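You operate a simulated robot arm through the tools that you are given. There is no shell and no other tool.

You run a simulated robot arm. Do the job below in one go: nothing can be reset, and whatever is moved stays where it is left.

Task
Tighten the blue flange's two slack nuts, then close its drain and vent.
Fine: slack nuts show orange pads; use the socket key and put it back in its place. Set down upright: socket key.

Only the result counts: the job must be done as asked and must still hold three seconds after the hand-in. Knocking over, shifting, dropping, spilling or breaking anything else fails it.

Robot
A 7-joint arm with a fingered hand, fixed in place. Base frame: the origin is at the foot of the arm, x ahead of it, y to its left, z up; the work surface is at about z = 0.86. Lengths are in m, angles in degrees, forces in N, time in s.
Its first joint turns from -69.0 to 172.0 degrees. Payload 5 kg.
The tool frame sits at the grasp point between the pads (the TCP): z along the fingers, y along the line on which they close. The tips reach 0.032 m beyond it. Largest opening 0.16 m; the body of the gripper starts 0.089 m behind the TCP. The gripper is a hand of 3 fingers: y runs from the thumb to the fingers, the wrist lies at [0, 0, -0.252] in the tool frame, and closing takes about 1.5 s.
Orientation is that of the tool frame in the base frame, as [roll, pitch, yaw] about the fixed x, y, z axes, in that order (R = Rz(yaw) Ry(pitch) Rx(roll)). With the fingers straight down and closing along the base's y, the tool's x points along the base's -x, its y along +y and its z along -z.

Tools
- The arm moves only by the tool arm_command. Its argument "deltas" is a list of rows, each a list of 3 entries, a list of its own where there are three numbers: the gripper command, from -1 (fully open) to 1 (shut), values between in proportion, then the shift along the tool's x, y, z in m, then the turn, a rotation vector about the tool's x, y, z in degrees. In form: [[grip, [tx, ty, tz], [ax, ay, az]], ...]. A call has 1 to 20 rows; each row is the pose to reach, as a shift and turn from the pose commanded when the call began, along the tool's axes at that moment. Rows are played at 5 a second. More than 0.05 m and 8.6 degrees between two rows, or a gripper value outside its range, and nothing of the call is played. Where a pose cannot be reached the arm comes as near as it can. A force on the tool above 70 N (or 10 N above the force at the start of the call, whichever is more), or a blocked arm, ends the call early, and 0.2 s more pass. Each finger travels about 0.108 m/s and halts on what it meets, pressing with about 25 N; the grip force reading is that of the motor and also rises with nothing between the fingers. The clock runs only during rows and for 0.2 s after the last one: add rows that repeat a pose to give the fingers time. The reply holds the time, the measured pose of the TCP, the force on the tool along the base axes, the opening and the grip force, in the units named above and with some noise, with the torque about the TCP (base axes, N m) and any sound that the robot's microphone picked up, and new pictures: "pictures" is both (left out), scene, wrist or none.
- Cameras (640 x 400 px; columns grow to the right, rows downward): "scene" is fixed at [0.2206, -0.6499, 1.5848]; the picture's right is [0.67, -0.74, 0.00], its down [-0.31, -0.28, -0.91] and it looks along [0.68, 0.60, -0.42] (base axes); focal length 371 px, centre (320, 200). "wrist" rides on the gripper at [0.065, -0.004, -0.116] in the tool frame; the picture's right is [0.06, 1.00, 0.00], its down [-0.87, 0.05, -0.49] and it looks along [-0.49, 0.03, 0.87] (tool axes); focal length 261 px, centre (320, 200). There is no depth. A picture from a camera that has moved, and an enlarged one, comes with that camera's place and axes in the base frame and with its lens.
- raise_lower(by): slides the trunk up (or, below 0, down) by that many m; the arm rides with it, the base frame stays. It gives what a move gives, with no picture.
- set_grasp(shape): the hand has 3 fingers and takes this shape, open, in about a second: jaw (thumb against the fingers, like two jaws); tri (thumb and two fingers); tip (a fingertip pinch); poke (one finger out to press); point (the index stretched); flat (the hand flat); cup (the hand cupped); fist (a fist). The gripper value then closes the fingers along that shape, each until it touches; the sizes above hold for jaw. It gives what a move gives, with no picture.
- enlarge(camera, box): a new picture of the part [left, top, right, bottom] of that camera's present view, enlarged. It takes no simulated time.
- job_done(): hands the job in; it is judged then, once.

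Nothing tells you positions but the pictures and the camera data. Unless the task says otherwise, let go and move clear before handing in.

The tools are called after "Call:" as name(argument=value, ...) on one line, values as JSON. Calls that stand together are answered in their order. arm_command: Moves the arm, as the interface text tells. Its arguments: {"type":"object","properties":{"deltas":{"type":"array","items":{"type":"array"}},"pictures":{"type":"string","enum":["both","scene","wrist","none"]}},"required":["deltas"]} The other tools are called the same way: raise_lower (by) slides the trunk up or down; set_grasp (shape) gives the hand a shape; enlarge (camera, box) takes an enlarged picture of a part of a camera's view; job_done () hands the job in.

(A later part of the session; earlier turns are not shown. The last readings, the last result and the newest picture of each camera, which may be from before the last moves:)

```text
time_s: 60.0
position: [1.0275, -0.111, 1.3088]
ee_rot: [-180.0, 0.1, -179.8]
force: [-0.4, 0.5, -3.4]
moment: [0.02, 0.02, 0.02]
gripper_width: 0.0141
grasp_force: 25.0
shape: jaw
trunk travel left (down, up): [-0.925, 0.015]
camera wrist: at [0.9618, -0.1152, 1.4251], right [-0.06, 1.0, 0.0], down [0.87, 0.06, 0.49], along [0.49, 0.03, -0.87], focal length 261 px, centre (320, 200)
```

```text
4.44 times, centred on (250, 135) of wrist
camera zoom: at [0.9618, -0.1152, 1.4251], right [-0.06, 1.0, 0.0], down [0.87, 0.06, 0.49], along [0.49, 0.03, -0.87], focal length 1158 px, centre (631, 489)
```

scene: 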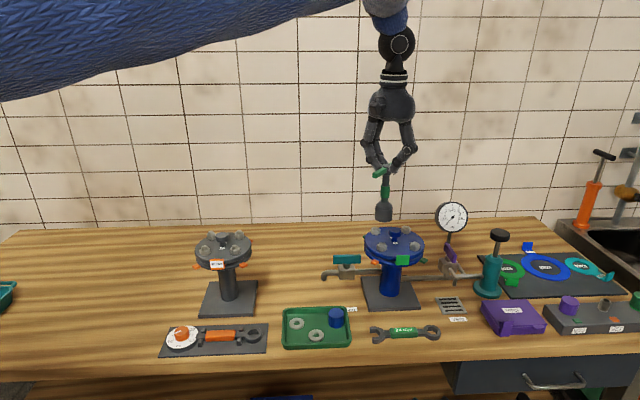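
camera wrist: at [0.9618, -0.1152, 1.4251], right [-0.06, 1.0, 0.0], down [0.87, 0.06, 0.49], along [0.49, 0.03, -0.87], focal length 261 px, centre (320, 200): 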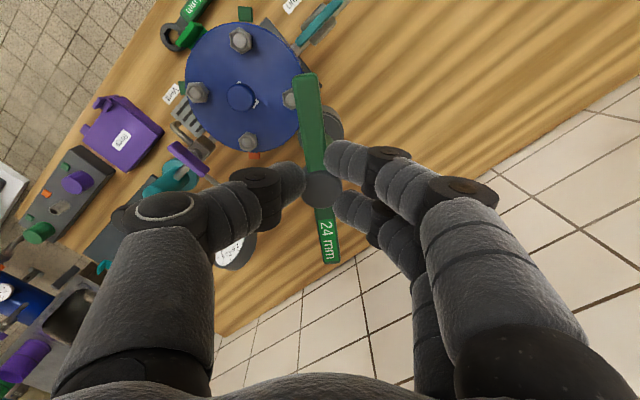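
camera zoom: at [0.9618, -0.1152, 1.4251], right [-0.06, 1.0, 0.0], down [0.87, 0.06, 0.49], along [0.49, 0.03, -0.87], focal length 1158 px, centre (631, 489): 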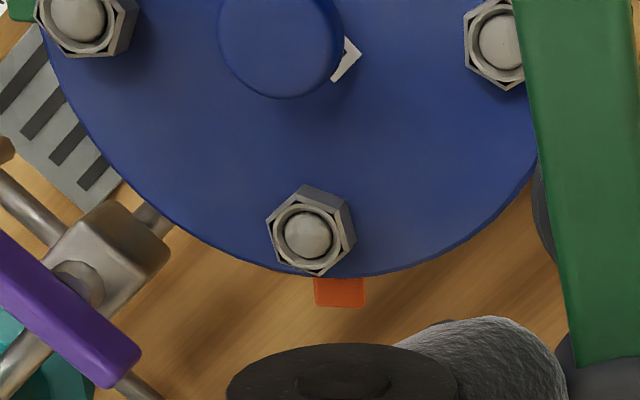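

Far stud tip at (1.0795,-0.212). Moving the key over it, just above the tip.

Call:
arm_command(deltas=[[1, [-0.01, -0.03, 0.0], [0, 0, 0]], [1, [-0.025, -0.06, 0.0], [0, 0, 0]], [1, [-0.04, -0.085, 0.02], [0, 0, 0]], [1, [-0.0525, -0.1025, 0.04], [0, 0, 0]], [1, [-0.0525, -0.1025, 0.065], [0, 0, 0]], [1, [-0.0525, -0.1025, 0.075], [0, 0, 0]], [1, [-0.0525, -0.1025, 0.075], [0, 0, 0]], [1, [-0.0525, -0.1025, 0.075], [0, 0, 0]]], pictures="wrist")

Call:
enlarge(camera="scene", box=[375, 205, 435, 255])

```text
time_s: 61.8
position: [1.0804, -0.2143, 1.2331]
ee_rot: [-180.0, 0.0, -180.0]
force: [1.0, -0.9, -2.8]
moment: [-0.03, 0.01, 0.0]
gripper_width: 0.0137
grasp_force: 25.3
shape: jaw
trunk travel left (down, up): [-0.925, 0.015]
camera wrist: at [1.0148, -0.2192, 1.3497], right [-0.06, 1.0, 0.0], down [0.87, 0.05, 0.49], along [0.49, 0.03, -0.87], focal length 261 px, centre (320, 200)
```

wrist: 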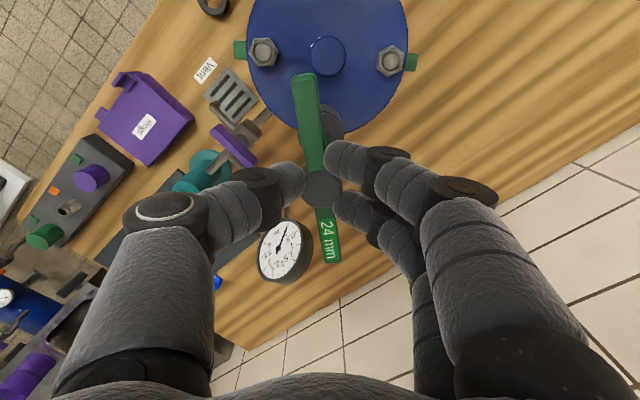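

```text
8.00 times, centred on (405, 230) of scene
camera zoom: at [0.2206, -0.6499, 1.5848], right [0.67, -0.74, 0.0], down [-0.31, -0.28, -0.91], along [0.68, 0.6, -0.42], focal length 2967 px, centre (-360, -40)
```

zoom: 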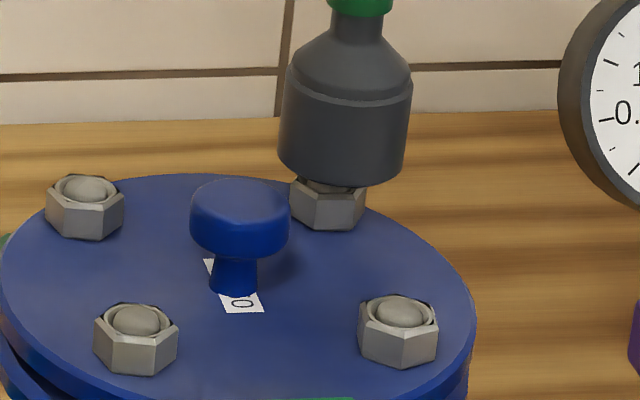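

Socket is ~3 mm right of the nut in the scene view; nudging left and re-checking.

Call:
arm_command(deltas=[[1, [0.001, 0.001, 0.0], [0, 0, 0]], [1, [0.0018, 0.0022, 0.0], [0, 0, 0]], [1, [0.0018, 0.0022, 0.0], [0, 0, 0]]], pictures="none")

Call:
enlarge(camera="scene", box=[375, 205, 435, 255])

```text
time_s: 62.5
position: [1.0787, -0.2128, 1.2321]
ee_rot: [-179.9, 0.1, -180.0]
force: [0.0, -0.8, -2.7]
moment: [-0.02, 0.01, -0.01]
gripper_width: 0.0137
grasp_force: 26.1
shape: jaw
trunk travel left (down, up): [-0.925, 0.015]
```

```text
8.00 times, centred on (405, 230) of scene
camera zoom: at [0.2206, -0.6499, 1.5848], right [0.67, -0.74, 0.0], down [-0.31, -0.28, -0.91], along [0.68, 0.6, -0.42], focal length 2967 px, centre (-360, -40)
```

zoom: 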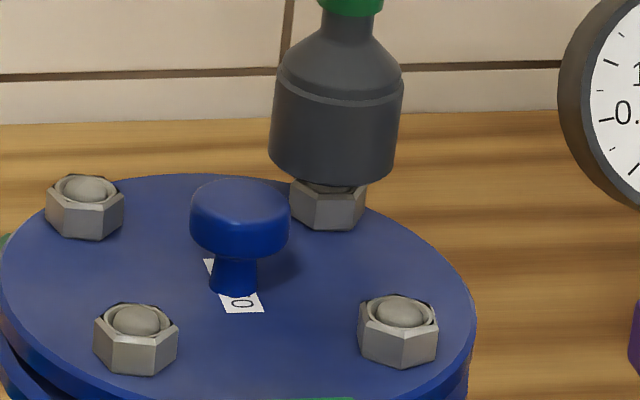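

Centred now. Lowering to light contact, then turning clockwise to find the hex.

Call:
arm_command(deltas=[[1, [0, 0, 0.004], [0, 0, 0]], [1, [0, 0, 0.008], [0, 0, 0]], [1, [0, 0, 0.011], [0, 0, 0]], [1, [0, 0, 0.011], [0, 0, 0]]], pictures="none")

Call:
enlarge(camera="scene", box=[375, 205, 435, 255])

```text
time_s: 63.5
position: [1.0797, -0.2119, 1.2237]
ee_rot: [-180.0, 0.0, 179.9]
force: [0.9, -1.2, -3.1]
moment: [-0.03, 0.03, 0.01]
gripper_width: 0.0139
grasp_force: 24.5
shape: jaw
trunk travel left (down, up): [-0.925, 0.015]
```

```text
8.00 times, centred on (405, 230) of scene
camera zoom: at [0.2206, -0.6499, 1.5848], right [0.67, -0.74, 0.0], down [-0.31, -0.28, -0.91], along [0.68, 0.6, -0.42], focal length 2967 px, centre (-360, -40)
```

zoom: 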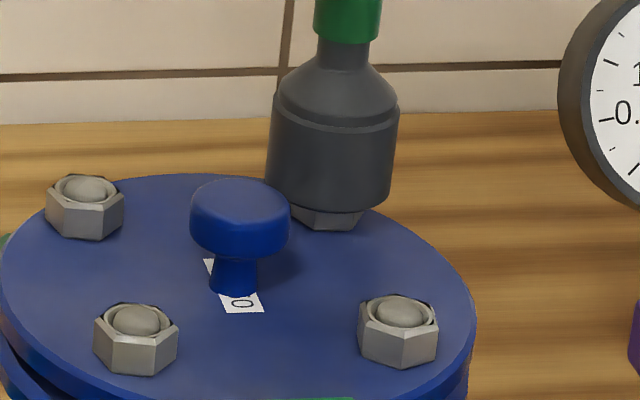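

It's already sliding over the hex without contact. Lowering further to seat.

Call:
arm_command(deltas=[[1, [0, 0, 0.003], [0, 0, 0]], [1, [0, 0, 0.006], [0, 0, 0]], [1, [0, 0, 0.008], [0, 0, 0]], [1, [0, 0, 0.008], [0, 0, 0]]], pictures="none")

Call:
enlarge(camera="scene", box=[375, 205, 435, 255])

```text
time_s: 64.5
position: [1.0789, -0.2103, 1.2147]
ee_rot: [179.9, 0.0, -180.0]
force: [0.1, -0.1, -2.7]
moment: [0.0, 0.03, 0.02]
gripper_width: 0.0138
grasp_force: 25.3
shape: jaw
trunk travel left (down, up): [-0.925, 0.015]
```

```text
8.00 times, centred on (405, 230) of scene
camera zoom: at [0.2206, -0.6499, 1.5848], right [0.67, -0.74, 0.0], down [-0.31, -0.28, -0.91], along [0.68, 0.6, -0.42], focal length 2967 px, centre (-360, -40)
```

zoom: 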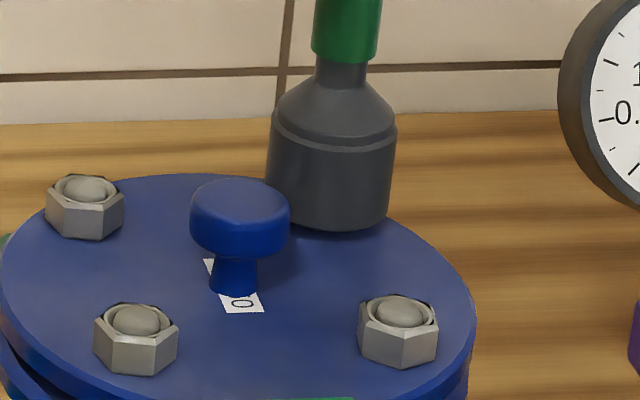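

Seated. Turning clockwise now, in stages.

Call:
arm_command(deltas=[[1, [0, 0, 0.001], [0, 0, 6]], [1, [0, 0, 0.001], [0, 0, 12]], [1, [0, 0, 0.001], [0, 0, 18]], [1, [0, 0, 0.001], [0, 0, 24]], [1, [0, 0, 0.001], [0, 0, 30]], [1, [0, 0, 0.001], [0, 0, 36]], [1, [0, 0, 0.001], [0, 0, 42]], [1, [0, 0, 0.001], [0, 0, 48]]], pictures="wrist")

Call:
enlarge(camera="scene", box=[345, 190, 435, 280])

```text
time_s: 66.3
position: [1.0781, -0.2106, 1.2139]
ee_rot: [180.0, 0.0, 132.0]
force: [-2.7, 5.3, 3.2]
moment: [0.18, 0.03, 0.61]
gripper_width: 0.0127
grasp_force: 24.4
shape: jaw
trunk travel left (down, up): [-0.925, 0.015]
camera wrist: at [1.0313, -0.1652, 1.3309], right [0.7, 0.71, 0.0], down [0.62, -0.61, 0.49], along [0.35, -0.34, -0.87], focal length 261 px, centre (320, 200)
```

wrist: 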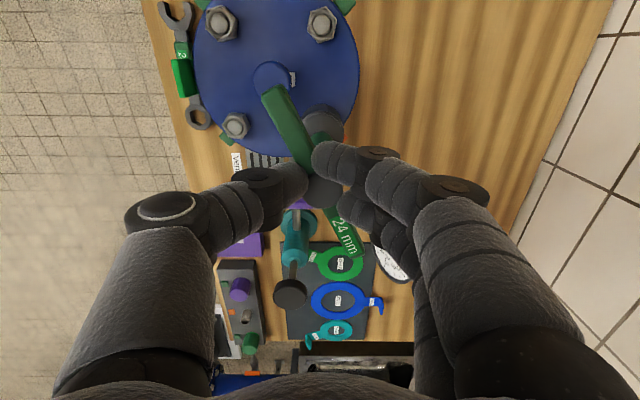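

```text
4.44 times, centred on (390, 235) of scene
camera zoom: at [0.2206, -0.6499, 1.5848], right [0.67, -0.74, 0.0], down [-0.31, -0.28, -0.91], along [0.68, 0.6, -0.42], focal length 1648 px, centre (9, 44)
```

zoom: 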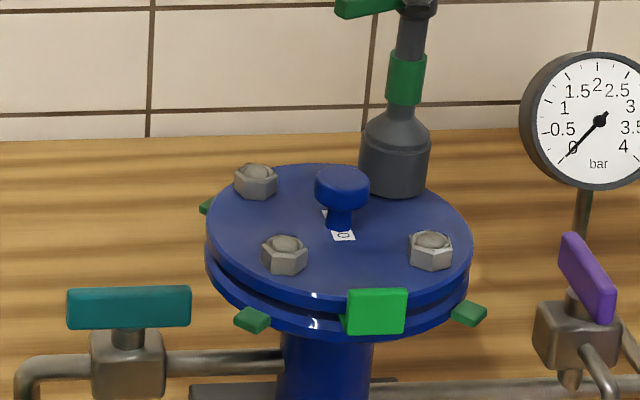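

Call:
arm_command(deltas=[[1, [0, 0, 0], [0, 0, 6]], [1, [0, 0, 0], [0, 0, 12]], [1, [0, 0, 0], [0, 0, 18]], [1, [0, 0, 0], [0, 0, 24]], [1, [0, 0, 0], [0, 0, 30]], [1, [0, 0, 0], [0, 0, 36]]], pictures="wrist")

Call:
enlarge(camera="scene", box=[345, 180, 435, 280])

Call:
enlarge(camera="wrist", box=[220, 50, 440, 310])

```text
time_s: 67.8
position: [1.0768, -0.2099, 1.2149]
ee_rot: [179.9, 0.0, 96.0]
force: [0.7, 10.8, 10.0]
moment: [0.22, -0.08, 1.34]
gripper_width: 0.014
grasp_force: 24.7
shape: jaw
trunk travel left (down, up): [-0.925, 0.015]
camera wrist: at [1.0662, -0.1453, 1.3315], right [0.99, 0.17, 0.0], down [0.14, -0.86, 0.49], along [0.08, -0.49, -0.87], focal length 261 px, centre (320, 200)
```

wrist: 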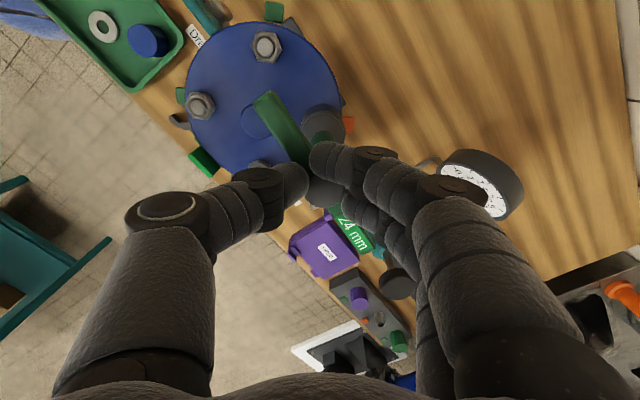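

```text
4.00 times, centred on (390, 230) of scene
camera zoom: at [0.2206, -0.6499, 1.5848], right [0.67, -0.74, 0.0], down [-0.31, -0.28, -0.91], along [0.68, 0.6, -0.42], focal length 1483 px, centre (40, 80)
```

zoom: 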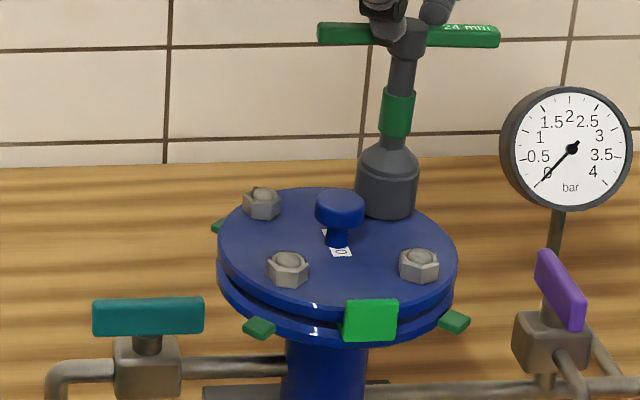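

```text
1.54 times, centred on (330, 180) of wrist
camera zoom: at [1.0662, -0.1453, 1.3315], right [0.99, 0.17, 0.0], down [0.14, -0.86, 0.49], along [0.08, -0.49, -0.87], focal length 401 px, centre (305, 231)
```

zoom: 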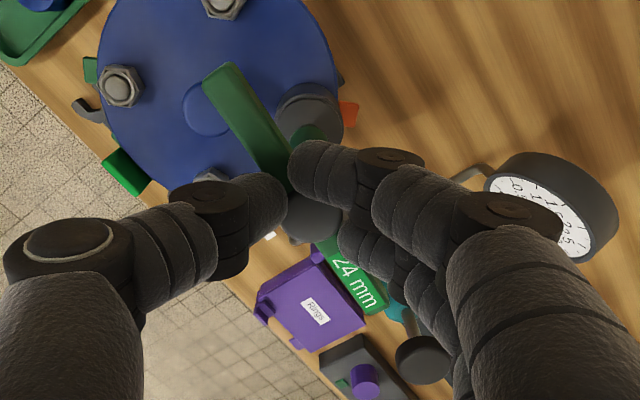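

Pad still orange, torque rising to 1.3. Continue in smaller increments.

Call:
arm_command(deltas=[[1, [0, 0, 0], [0, 0, 5]], [1, [0, 0, 0], [0, 0, 10]], [1, [0, 0, 0], [0, 0, 10]]], pictures="wrist")

Call:
enlarge(camera="wrist", box=[220, 50, 440, 310])

```text
time_s: 68.5
position: [1.0767, -0.2097, 1.2173]
ee_rot: [179.8, 0.0, 85.9]
force: [4.1, 12.3, 24.4]
moment: [0.15, -0.11, 1.46]
gripper_width: 0.0143
grasp_force: 25.0
shape: jaw
trunk travel left (down, up): [-0.925, 0.015]
camera wrist: at [1.0768, -0.1439, 1.3333], right [1.0, -0.01, 0.0], down [-0.01, -0.87, 0.49], along [0.0, -0.49, -0.87], focal length 261 px, centre (320, 200)
```

wrist: 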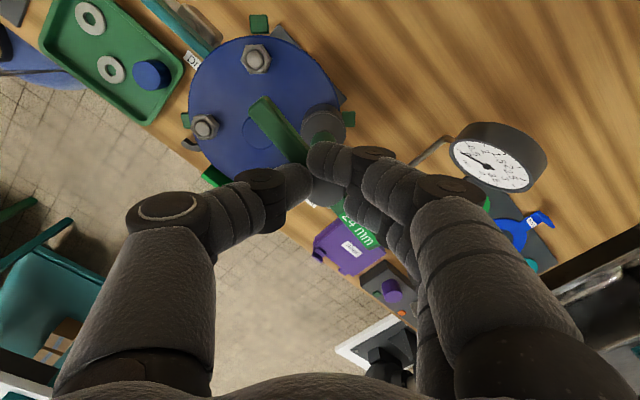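

```text
1.54 times, centred on (330, 180) of wrist
camera zoom: at [1.0768, -0.1439, 1.3333], right [1.0, -0.01, 0.0], down [-0.01, -0.87, 0.49], along [0.0, -0.49, -0.87], focal length 401 px, centre (305, 231)
```

zoom: 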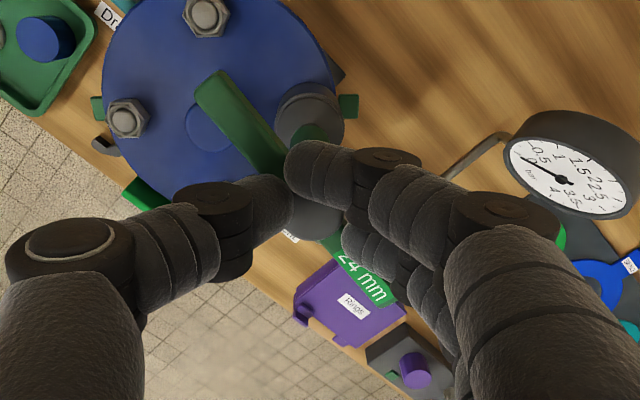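

All four pads are green. Releasing the key, turning the hand to match the bar (~127°), and looking before regripping.

Call:
arm_command(deltas=[[1, [0, 0, -0.001], [0, 0, -2]], [0.8, [0, 0, -0.001], [0, 0, -3]], [0.5, [0, 0, -0.001], [0, 0, -3]], [0.1, [0, 0, -0.001], [0, 0, -3]], [-0.3, [0, 0, -0.001], [0, 0, -3]], [-0.7, [0, 0, -0.001], [0, 0, -3]], [-1, [0, 0, -0.001], [0, 0, -3]], [-1, [0, 0, -0.001], [0, 0, -3]], [-1, [0, 0, -0.001], [0, 0, -11]], [-1, [0, 0, -0.001], [0, 0, -19]], [-1, [0, 0, -0.001], [0, 0, -27]], [-1, [0, 0, -0.001], [0, 0, -35]], [-1, [0, 0, -0.001], [0, 0, -41]], [-1, [0, 0, -0.001], [0, 0, -41]]], pictures="wrist")

Call:
enlarge(camera="scene", box=[345, 180, 435, 280])

Call:
enlarge(camera="wrist", box=[220, 40, 440, 300])

```text
time_s: 71.5
position: [1.0786, -0.2119, 1.2152]
ee_rot: [-179.9, 0.0, 127.0]
force: [-0.3, 0.7, -0.3]
moment: [0.02, -0.01, 0.01]
gripper_width: 0.1603
grasp_force: 0.0
shape: jaw
trunk travel left (down, up): [-0.925, 0.015]
camera wrist: at [1.0355, -0.1619, 1.3311], right [0.76, 0.65, 0.0], down [0.57, -0.66, 0.49], along [0.32, -0.37, -0.87], focal length 261 px, centre (320, 200)
```

wrist: 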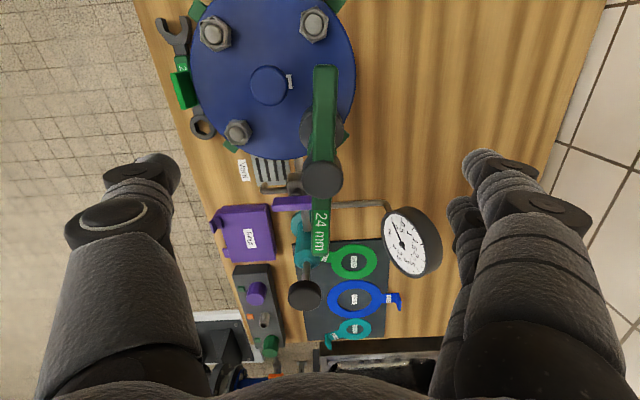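

```text
4.00 times, centred on (390, 230) of scene
camera zoom: at [0.2206, -0.6499, 1.5848], right [0.67, -0.74, 0.0], down [-0.31, -0.28, -0.91], along [0.68, 0.6, -0.42], focal length 1483 px, centre (40, 80)
```

zoom: 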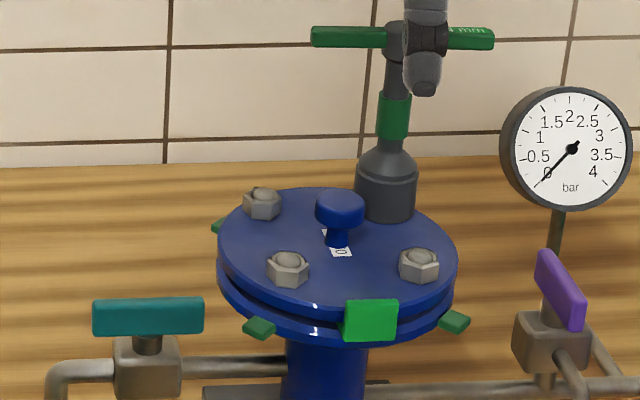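

```text
1.54 times, centred on (330, 170) of wrist
camera zoom: at [1.0355, -0.1619, 1.3311], right [0.76, 0.65, 0.0], down [0.57, -0.66, 0.49], along [0.32, -0.37, -0.87], focal length 401 px, centre (305, 246)
```

zoom: 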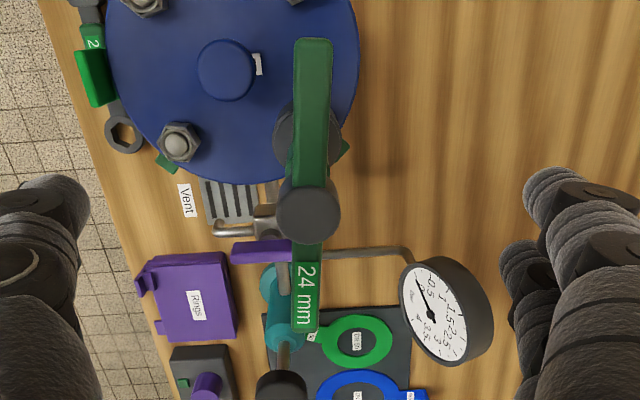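

Key stands straight on the far nut; far pad green. Regripping centred and lifting off.

Call:
arm_command(deltas=[[-1, [0.003, 0, 0.001], [0, 0, 1.5]], [-0.5, [0.005, 0, 0.003], [0, 0, 1.5]], [0.0, [0.005, 0, 0.003], [0, 0, 1.5]], [0.3, [0.005, 0, 0.003], [0, 0, 1.5]], [0.5, [0.005, 0, 0.003], [0, 0, 1.5]], [0.65, [0.005, 0, 0.003], [0, 0, 1.5]], [0.8, [0.005, 0, 0.003], [0, 0, 1.5]], [0.9, [0.005, 0, 0.003], [0, 0, 1.5]], [1, [0.005, 0, 0.003], [0, 0, 1.5]], [1, [0.005, 0, 0.003], [0, 0, 1.5]], [1, [0.005, 0, 0.003], [0, 0, 1.5]], [1, [0.005, 0, -0.006], [0, 0, 1.5]], [1, [0.005, 0, -0.018], [0, 0, 1.5]], [1, [0.005, 0, -0.038], [0, 0, 1.5]], [1, [0.005, 0, -0.068], [0, 0, 1.5]], [1, [0.005, 0, -0.095], [0, 0, 1.5]], [1, [0.005, 0, -0.095], [0, 0, 1.5]]], pictures="wrist")

Call:
enlarge(camera="scene", box=[345, 140, 445, 280])

```text
time_s: 75.2
position: [1.0763, -0.2075, 1.3079]
ee_rot: [-179.9, -0.2, 125.5]
force: [0.8, 1.4, -2.6]
moment: [0.03, 0.04, 0.0]
gripper_width: 0.0087
grasp_force: 25.1
shape: jaw
trunk travel left (down, up): [-0.925, 0.015]
camera wrist: at [1.0344, -0.1564, 1.4247], right [0.78, 0.63, 0.0], down [0.55, -0.68, 0.49], along [0.31, -0.38, -0.87], focal length 261 px, centre (320, 200)
```

wrist: 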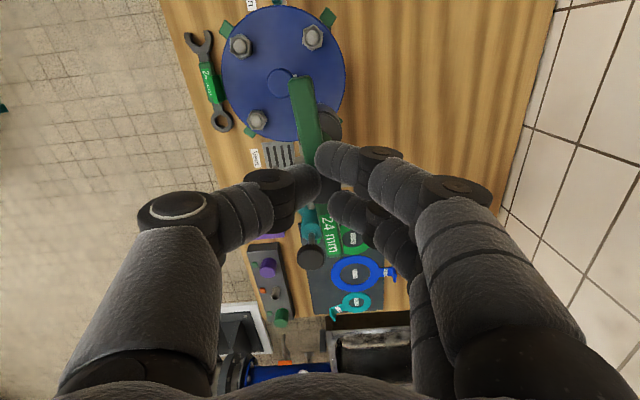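

```text
2.86 times, centred on (395, 210) of scene
camera zoom: at [0.2206, -0.6499, 1.5848], right [0.67, -0.74, 0.0], down [-0.31, -0.28, -0.91], along [0.68, 0.6, -0.42], focal length 1060 px, centre (106, 171)
```

zoom: 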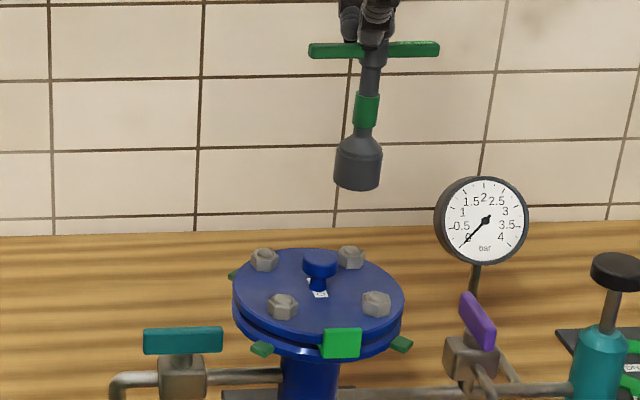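

Key lifted cleanly, vertical. Carrying it back over its original spot (0.748,0.370).

Call:
arm_command(deltas=[[1, [0.0441, 0.0046, 0], [0, 0, 0]], [1, [0.0882, 0.0091, 0], [0, 0, 0]], [1, [0.1324, 0.0137, 0], [0, 0, 0]], [1, [0.1765, 0.0183, 0], [0, 0, 0]], [1, [0.2206, 0.0229, 0], [0, 0, 0]], [1, [0.2647, 0.0274, 0], [0, 0, 0]], [1, [0.3088, 0.032, 0], [0, 0, 0]], [1, [0.353, 0.0366, 0], [0, 0, 0]], [1, [0.3971, 0.0412, 0], [0, 0, 0]], [1, [0.4412, 0.0457, 0], [0, 0, 0]], [1, [0.4853, 0.0503, 0], [0, 0, 0]], [1, [0.5294, 0.0549, 0], [0, 0, 0]], [1, [0.5736, 0.0595, 0], [0, 0, 0]], [1, [0.6177, 0.064, 0], [0, 0, 0]], [1, [0.6618, 0.0686, 0], [0, 0, 0]], [1, [0.6618, 0.0686, 0.04], [0, 0, 0]], [1, [0.6618, 0.0686, 0.09], [0, 0, 0]], [1, [0.6618, 0.0686, 0.09], [0, 0, 0]]])

Call:
enlarge(camera="scene", box=[150, 130, 260, 260])

Call:
enlarge(camera="wrist", box=[230, 60, 430, 310])

```text
time_s: 79.0
position: [0.743, 0.3692, 1.2222]
ee_rot: [179.9, 0.0, 125.7]
force: [-0.4, 0.1, 0.2]
moment: [-0.02, 0.0, 0.0]
gripper_width: 0.0059
grasp_force: 25.3
shape: jaw
trunk travel left (down, up): [-0.925, 0.015]
camera wrist: at [0.7003, 0.4208, 1.3384], right [0.78, 0.63, 0.0], down [0.55, -0.68, 0.49], along [0.31, -0.38, -0.87], focal length 261 px, centre (320, 200)
```

scene: 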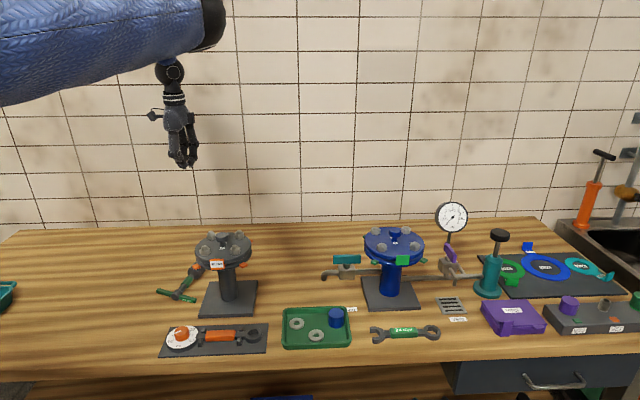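
wrist: 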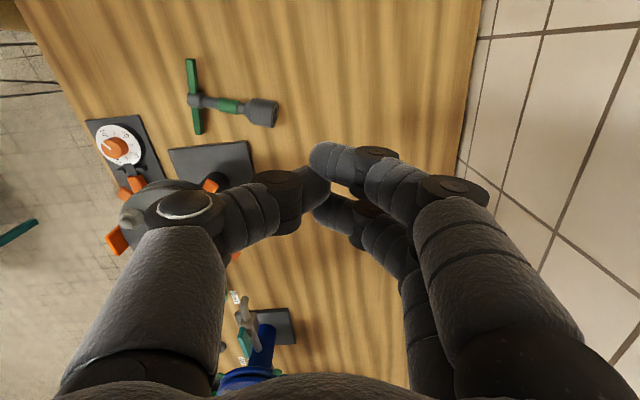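

```text
3.08 times, centred on (205, 195) of scene
camera zoom: at [0.2206, -0.6499, 1.5848], right [0.67, -0.74, 0.0], down [-0.31, -0.28, -0.91], along [0.68, 0.6, -0.42], focal length 1141 px, centre (674, 215)
```

zoom: 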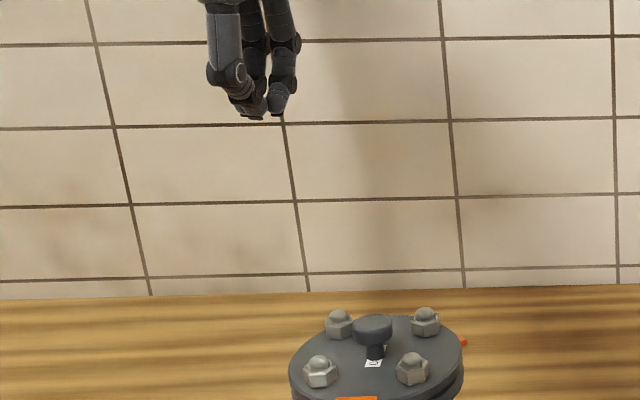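

```text
1.60 times, centred on (330, 185) of wrist
camera zoom: at [0.7003, 0.4208, 1.3384], right [0.78, 0.63, 0.0], down [0.55, -0.68, 0.49], along [0.31, -0.38, -0.87], focal length 417 px, centre (304, 224)
```

zoom: 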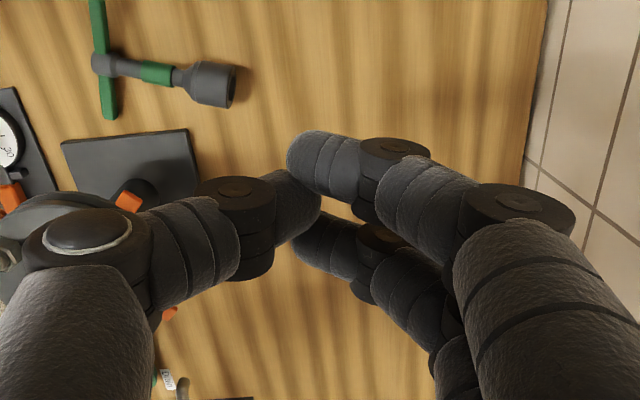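

The key slipped out of the weaker grip on the way and now lies on the bench left of the grey flange, near (0.63,0.27), T-bar flat, socket pointing at az ~31°. Nothing else looks disturbed. I'll look closely at it before planning how to pick it up and stand it upright.

Call:
enlarge(camera="scene", box=[140, 240, 260, 340])

Call:
enlarge(camera="wrist", box=[160, 40, 300, 150])

```text
4.00 times, centred on (200, 290) of scene
camera zoom: at [0.2206, -0.6499, 1.5848], right [0.67, -0.74, 0.0], down [-0.31, -0.28, -0.91], along [0.68, 0.6, -0.42], focal length 1483 px, centre (800, -160)
```

zoom: 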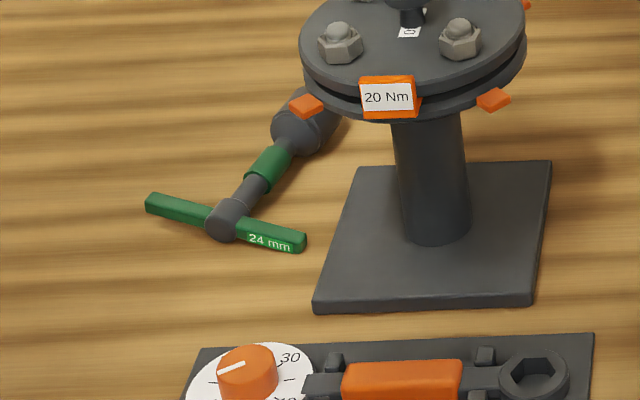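

```text
3.64 times, centred on (230, 95) of wrist
camera zoom: at [0.7003, 0.4208, 1.3384], right [0.78, 0.63, 0.0], down [0.55, -0.68, 0.49], along [0.31, -0.38, -0.87], focal length 948 px, centre (647, 582)
```

zoom: 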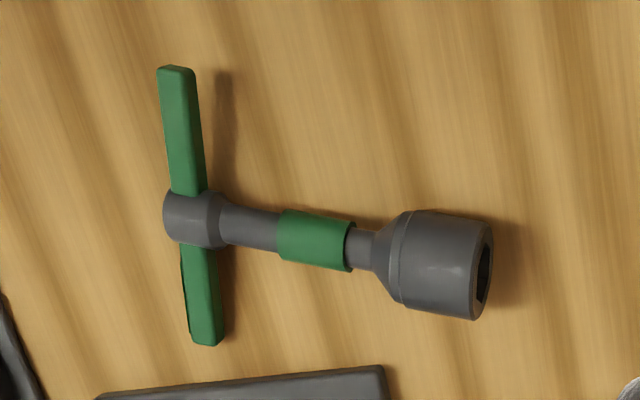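

The key lies with hub at ≈(0.581,0.235), socket pointing az ≈31°. Plan: pinch one arm of its T-bar (the far-left arm, away from the flange) from above, lift a little and see how it hangs, then turn it upright. Moving above that bar arm with a half-closed hand.

Call:
arm_command(deltas=[[0.5, [0.004, -0.04, 0.0], [0, 0, 1]], [0.25, [0.009, -0.08, 0.02], [0, 0, 2]], [0.25, [0.013, -0.12, 0.04], [0, 0, 3]], [0.25, [0.018, -0.16, 0.06], [0, 0, 3.7]], [0.25, [0.0225, -0.2, 0.08], [0, 0, 3.7]], [0.25, [0.0225, -0.2075, 0.12], [0, 0, 3.7]], [0.25, [0.0225, -0.2075, 0.16], [0, 0, 3.7]], [0.25, [0.0225, -0.2075, 0.16], [0, 0, 3.7]]])

Call:
enlarge(camera="wrist", box=[230, 80, 430, 300])

```text
time_s: 80.8
position: [0.5647, 0.2692, 1.0606]
ee_rot: [179.9, 0.1, 121.8]
force: [0.2, -0.1, 1.3]
moment: [0.02, 0.02, 0.0]
gripper_width: 0.0597
grasp_force: 0.0
shape: jaw
trunk travel left (down, up): [-0.925, 0.015]
camera wrist: at [0.5264, 0.3224, 1.1757], right [0.82, 0.58, 0.0], down [0.5, -0.71, 0.49], along [0.29, -0.4, -0.87], focal length 261 px, centre (320, 200)
```

scene: 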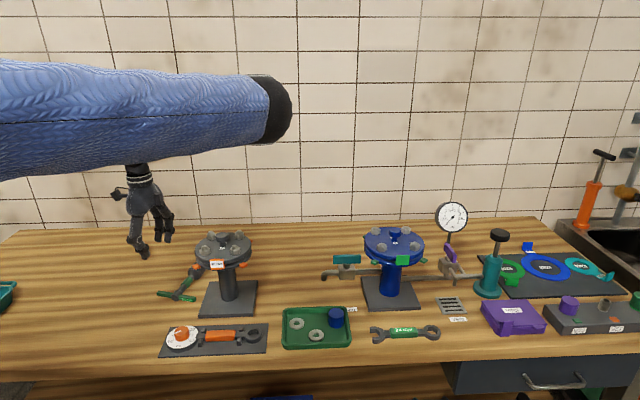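
wrist: 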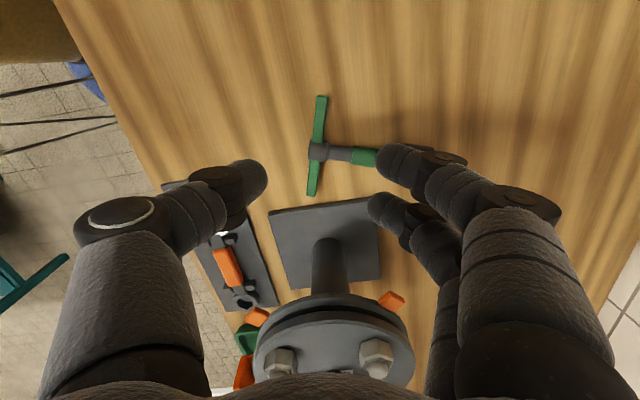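

```text
1.82 times, centred on (330, 190) of wrist
camera zoom: at [0.5264, 0.3224, 1.1757], right [0.82, 0.58, 0.0], down [0.5, -0.71, 0.49], along [0.29, -0.4, -0.87], focal length 474 px, centre (302, 218)
```

zoom: 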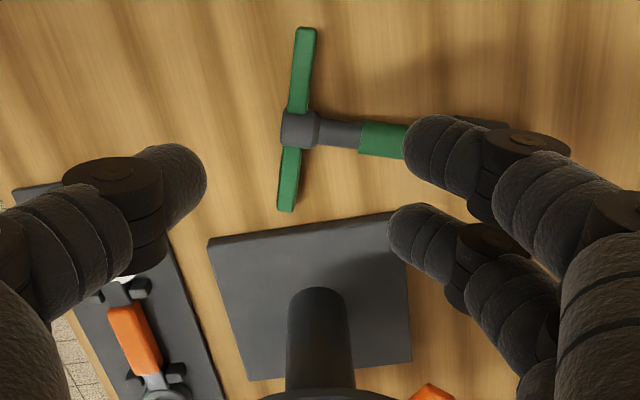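

Positioned over the bar arm. Lowering to just above the bench level around the bar.

Call:
arm_command(deltas=[[0.25, [0, 0, 0.045], [0, 0, 0]], [0.25, [0, 0, 0.09], [0, 0, 0]], [0.25, [0, 0, 0.13], [0, 0, 0]], [0.25, [0, 0, 0.15], [0, 0, 0]], [0.25, [0, 0, 0.158], [0, 0, 0]], [0.25, [0, 0, 0.158], [0, 0, 0]]])

Call:
enlarge(camera="wrist", box=[230, 60, 430, 300])

Call:
enlarge(camera="scene", box=[120, 220, 240, 320])

```text
time_s: 82.2
position: [0.5642, 0.2686, 0.9014]
ee_rot: [-180.0, 0.0, 121.8]
force: [-0.2, 0.2, 0.0]
moment: [-0.03, 0.02, 0.02]
gripper_width: 0.06
grasp_force: 0.1
shape: jaw
trunk travel left (down, up): [-0.925, 0.015]
camera wrist: at [0.5259, 0.3223, 1.0169], right [0.82, 0.58, 0.0], down [0.5, -0.71, 0.49], along [0.28, -0.4, -0.87], focal length 261 px, centre (320, 200)
```

scene: 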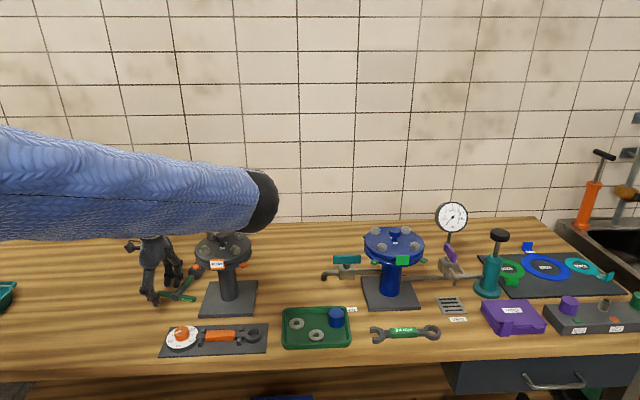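
wrist: 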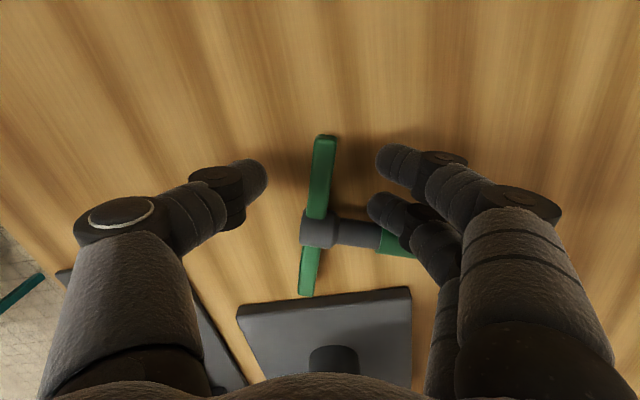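

```text
1.67 times, centred on (330, 180) of wrist
camera zoom: at [0.5259, 0.3223, 1.0169], right [0.82, 0.58, 0.0], down [0.5, -0.71, 0.49], along [0.28, -0.4, -0.87], focal length 434 px, centre (303, 233)
```

zoom: 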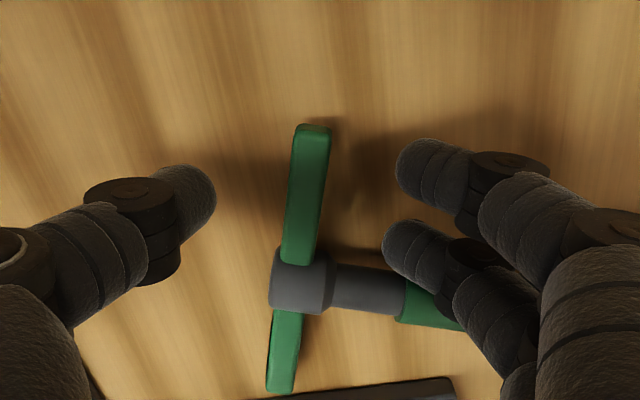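

```text
4.00 times, centred on (180, 270) of scene
camera zoom: at [0.2206, -0.6499, 1.5848], right [0.67, -0.74, 0.0], down [-0.31, -0.28, -0.91], along [0.68, 0.6, -0.42], focal length 1483 px, centre (880, -80)
```

zoom: 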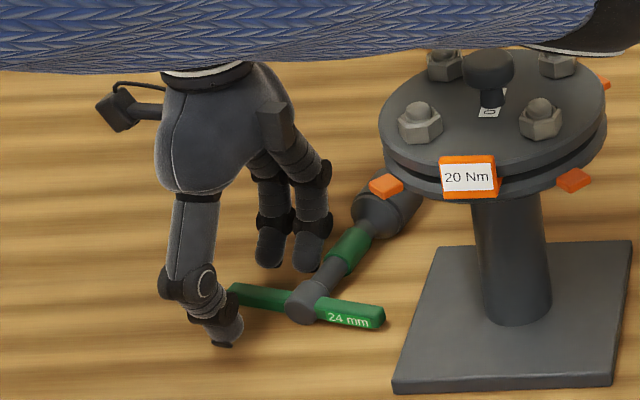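

Bar arm is nicely between thumb and fingers. Lowering the last few mm and closing.

Call:
arm_command(deltas=[[0.25, [0.002, 0, 0.004], [0, 0, 0]], [0.3, [0.002, 0, 0.008], [0, 0, 0]], [0.5, [0.002, 0, 0.008], [0, 0, 0]], [0.65, [0.002, 0, 0.008], [0, 0, 0]], [0.8, [0.002, 0, 0.008], [0, 0, 0]], [0.9, [0.002, 0, 0.008], [0, 0, 0]], [1, [0.002, 0, 0.008], [0, 0, 0]], [1, [0.002, 0, 0.008], [0, 0, 0]], [1, [0.002, 0, 0.008], [0, 0, 0]], [1, [0.002, 0, 0.008], [0, 0, 0]]])

Call:
enlarge(camera="wrist", box=[230, 60, 430, 300])

```text
time_s: 84.3
position: [0.5633, 0.27, 0.8935]
ee_rot: [-180.0, 0.0, 121.8]
force: [-0.2, -0.8, 0.3]
moment: [0.01, -0.08, -0.09]
gripper_width: 0.0083
grasp_force: 25.2
shape: jaw
trunk travel left (down, up): [-0.925, 0.015]
camera wrist: at [0.5247, 0.3235, 1.0095], right [0.82, 0.58, 0.0], down [0.5, -0.71, 0.49], along [0.28, -0.4, -0.87], focal length 261 px, centre (320, 200)
```

scene: 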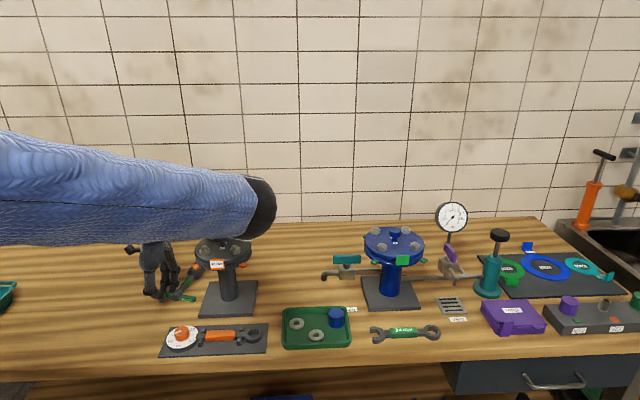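
wrist: 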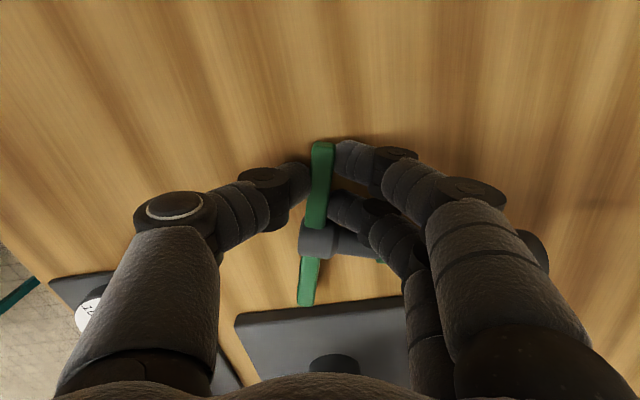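

```text
1.67 times, centred on (330, 180) of wrist
camera zoom: at [0.5247, 0.3235, 1.0095], right [0.82, 0.58, 0.0], down [0.5, -0.71, 0.49], along [0.28, -0.4, -0.87], focal length 434 px, centre (303, 233)
```

zoom: 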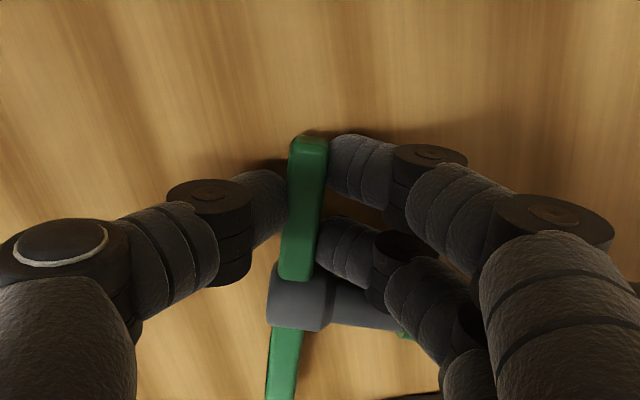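

Gripped. Lifting 3 cm slowly to see how it hangs.

Call:
arm_command(deltas=[[1, [0, 0, -0.008], [0, 0, 0]], [1, [0, 0, -0.016], [0, 0, 0]], [1, [0, 0, -0.024], [0, 0, 0]], [1, [0, 0, -0.03], [0, 0, 0]], [1, [0, 0, -0.03], [0, 0, 0]]])

Call:
enlarge(camera="wrist", box=[230, 60, 430, 300])

Call:
enlarge(camera="scene", box=[120, 220, 240, 320])

```text
time_s: 85.5
position: [0.5633, 0.2703, 0.9229]
ee_rot: [180.0, 0.0, 121.9]
force: [-0.2, -0.6, -2.3]
moment: [0.05, 0.22, 0.02]
gripper_width: 0.0082
grasp_force: 24.7
shape: jaw
trunk travel left (down, up): [-0.925, 0.015]
camera wrist: at [0.5246, 0.3238, 1.0394], right [0.81, 0.58, 0.0], down [0.5, -0.71, 0.49], along [0.28, -0.4, -0.87], focal length 261 px, centre (320, 200)
```

scene: 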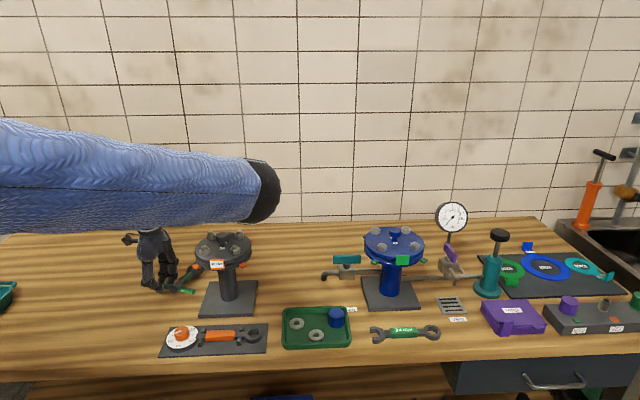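
wrist: 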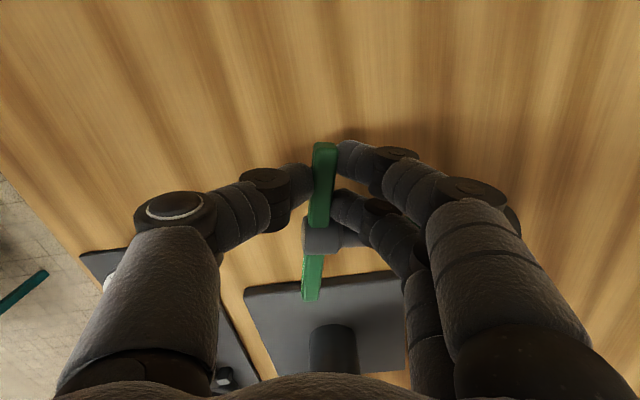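

```text
1.67 times, centred on (330, 180) of wrist
camera zoom: at [0.5246, 0.3238, 1.0394], right [0.81, 0.58, 0.0], down [0.5, -0.71, 0.49], along [0.28, -0.4, -0.87], focal length 434 px, centre (303, 233)
```

zoom: 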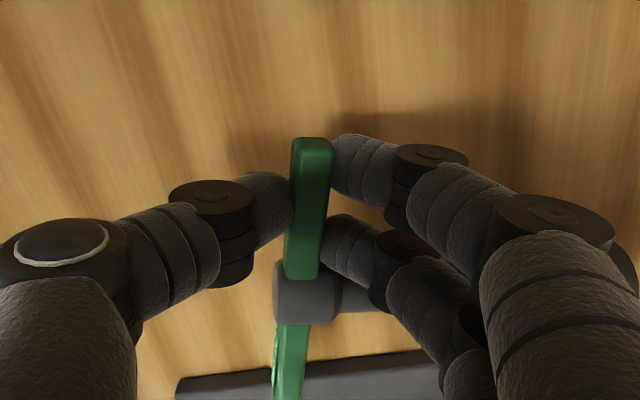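

```text
4.00 times, centred on (180, 270) of scene
camera zoom: at [0.2206, -0.6499, 1.5848], right [0.67, -0.74, 0.0], down [-0.31, -0.28, -0.91], along [0.68, 0.6, -0.42], focal length 1483 px, centre (880, -80)
```

zoom: 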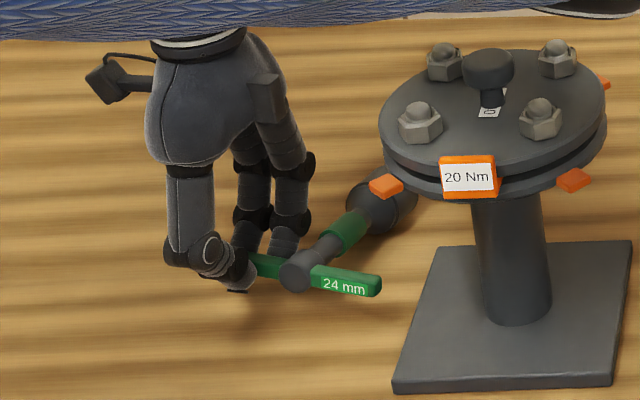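

It holds almost horizontal, slightly sagged. I'll raise it further and move away from the grey flange, then check again.

Call:
arm_command(deltas=[[1, [0.01, 0, -0.03], [0, 0, 0]], [1, [0.02, 0.01, -0.06], [0, 0, 0]], [1, [0.03, 0.02, -0.09], [0, 0, 0]], [1, [0.04, 0.03, -0.12], [0, 0, 0]], [1, [0.05, 0.04, -0.15], [0, 0, 0]], [1, [0.06, 0.05, -0.18], [0, 0, 0]], [1, [0.06, 0.06, -0.2], [0, 0, 0]], [1, [0.06, 0.06, -0.2], [0, 0, 0]]])

Call:
enlarge(camera="scene", box=[110, 170, 230, 290])

```text
time_s: 87.3
position: [0.5827, 0.3543, 1.1257]
ee_rot: [180.0, -0.1, 121.7]
force: [0.6, -0.2, -2.5]
moment: [-0.01, 0.22, -0.01]
gripper_width: 0.0076
grasp_force: 24.7
shape: jaw
trunk travel left (down, up): [-0.925, 0.015]
camera wrist: at [0.5441, 0.4075, 1.2402], right [0.82, 0.58, 0.0], down [0.5, -0.71, 0.49], along [0.28, -0.4, -0.87], focal length 261 px, centre (320, 200)
```

scene: 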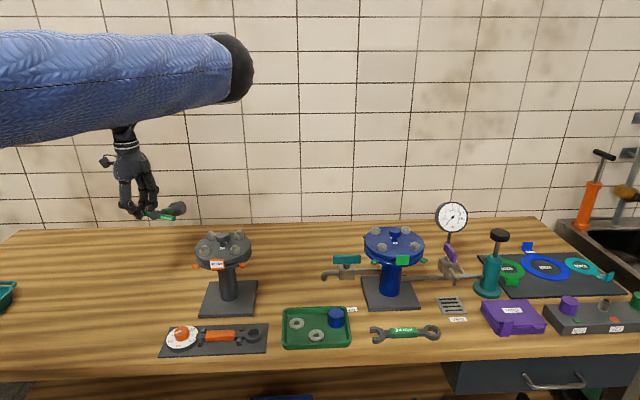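
wrist: 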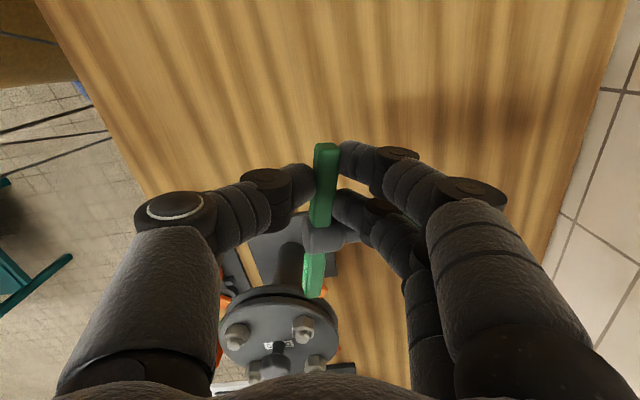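

```text
3.33 times, centred on (170, 230) of scene
camera zoom: at [0.2206, -0.6499, 1.5848], right [0.67, -0.74, 0.0], down [-0.31, -0.28, -0.91], along [0.68, 0.6, -0.42], focal length 1236 px, centre (820, 100)
```

zoom: 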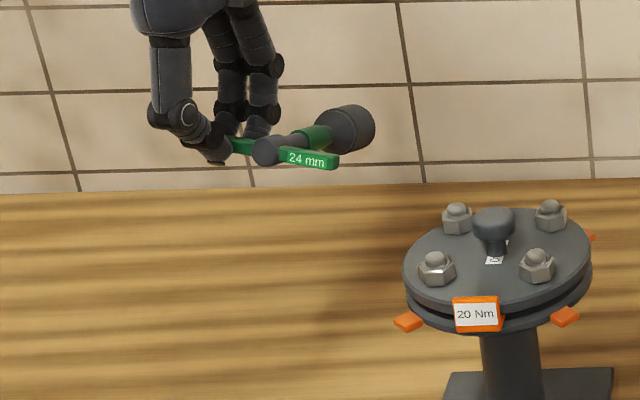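

Stable, sagging only ~15°. Now swinging the hand counter-clockwise so the socket end points back toward the robot (away from the flange).

Call:
arm_command(deltas=[[1, [0, 0, 0], [0, 0, -7]], [1, [0, 0, 0], [0, 0, -14]], [1, [0, 0, 0], [0, 0, -21]], [1, [0, 0, 0], [0, 0, -28]], [1, [0, 0, 0], [0, 0, -35]], [1, [0, 0, 0], [0, 0, -42]], [1, [0, 0, 0], [0, 0, -49]], [1, [0, 0, 0], [0, 0, -56]], [1, [0, 0, 0], [0, 0, -63]], [1, [0, 0, 0], [0, 0, -70]], [1, [0, 0, 0], [0, 0, -77]], [1, [0, 0, 0], [0, 0, -84]], [1, [0, 0, 0], [0, 0, -91]], [1, [0, 0, 0], [0, 0, -98]], [1, [0, 0, 0], [0, 0, -105]], [1, [0, 0, 0], [0, 0, -112]], [1, [0, 0, 0], [0, 0, -119]], [1, [0, 0, 0], [0, 0, -126]], [1, [0, 0, 0], [0, 0, -133]]])

```text
time_s: 91.3
position: [0.5853, 0.353, 1.1249]
ee_rot: [179.9, 0.0, -105.1]
force: [0.0, -0.5, -2.9]
moment: [-0.15, -0.11, 0.06]
gripper_width: 0.0077
grasp_force: 25.1
shape: jaw
trunk travel left (down, up): [-0.925, 0.015]
camera wrist: at [0.57, 0.2888, 1.2396], right [-0.98, 0.2, 0.0], down [0.17, 0.85, 0.49], along [0.1, 0.48, -0.87], focal length 261 px, centre (320, 200)
```

scene: 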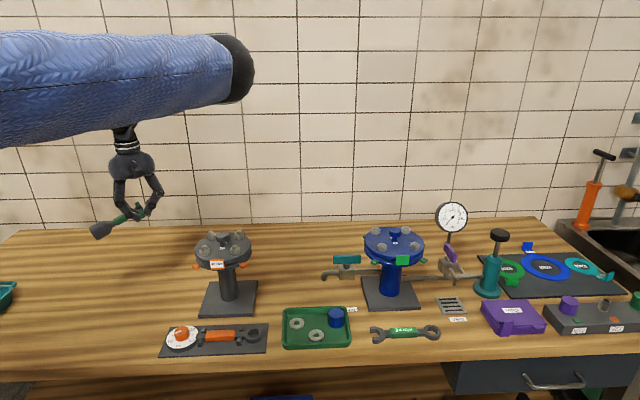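
wrist: 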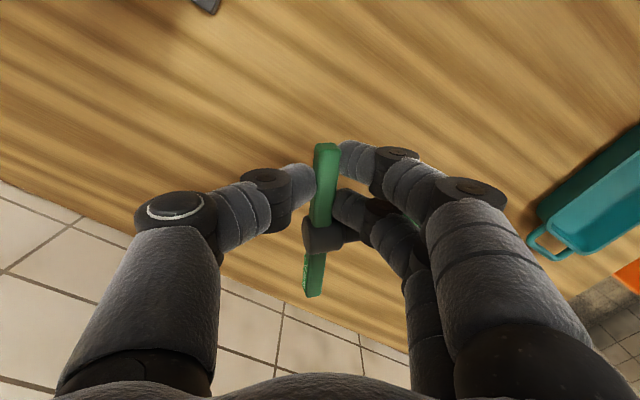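

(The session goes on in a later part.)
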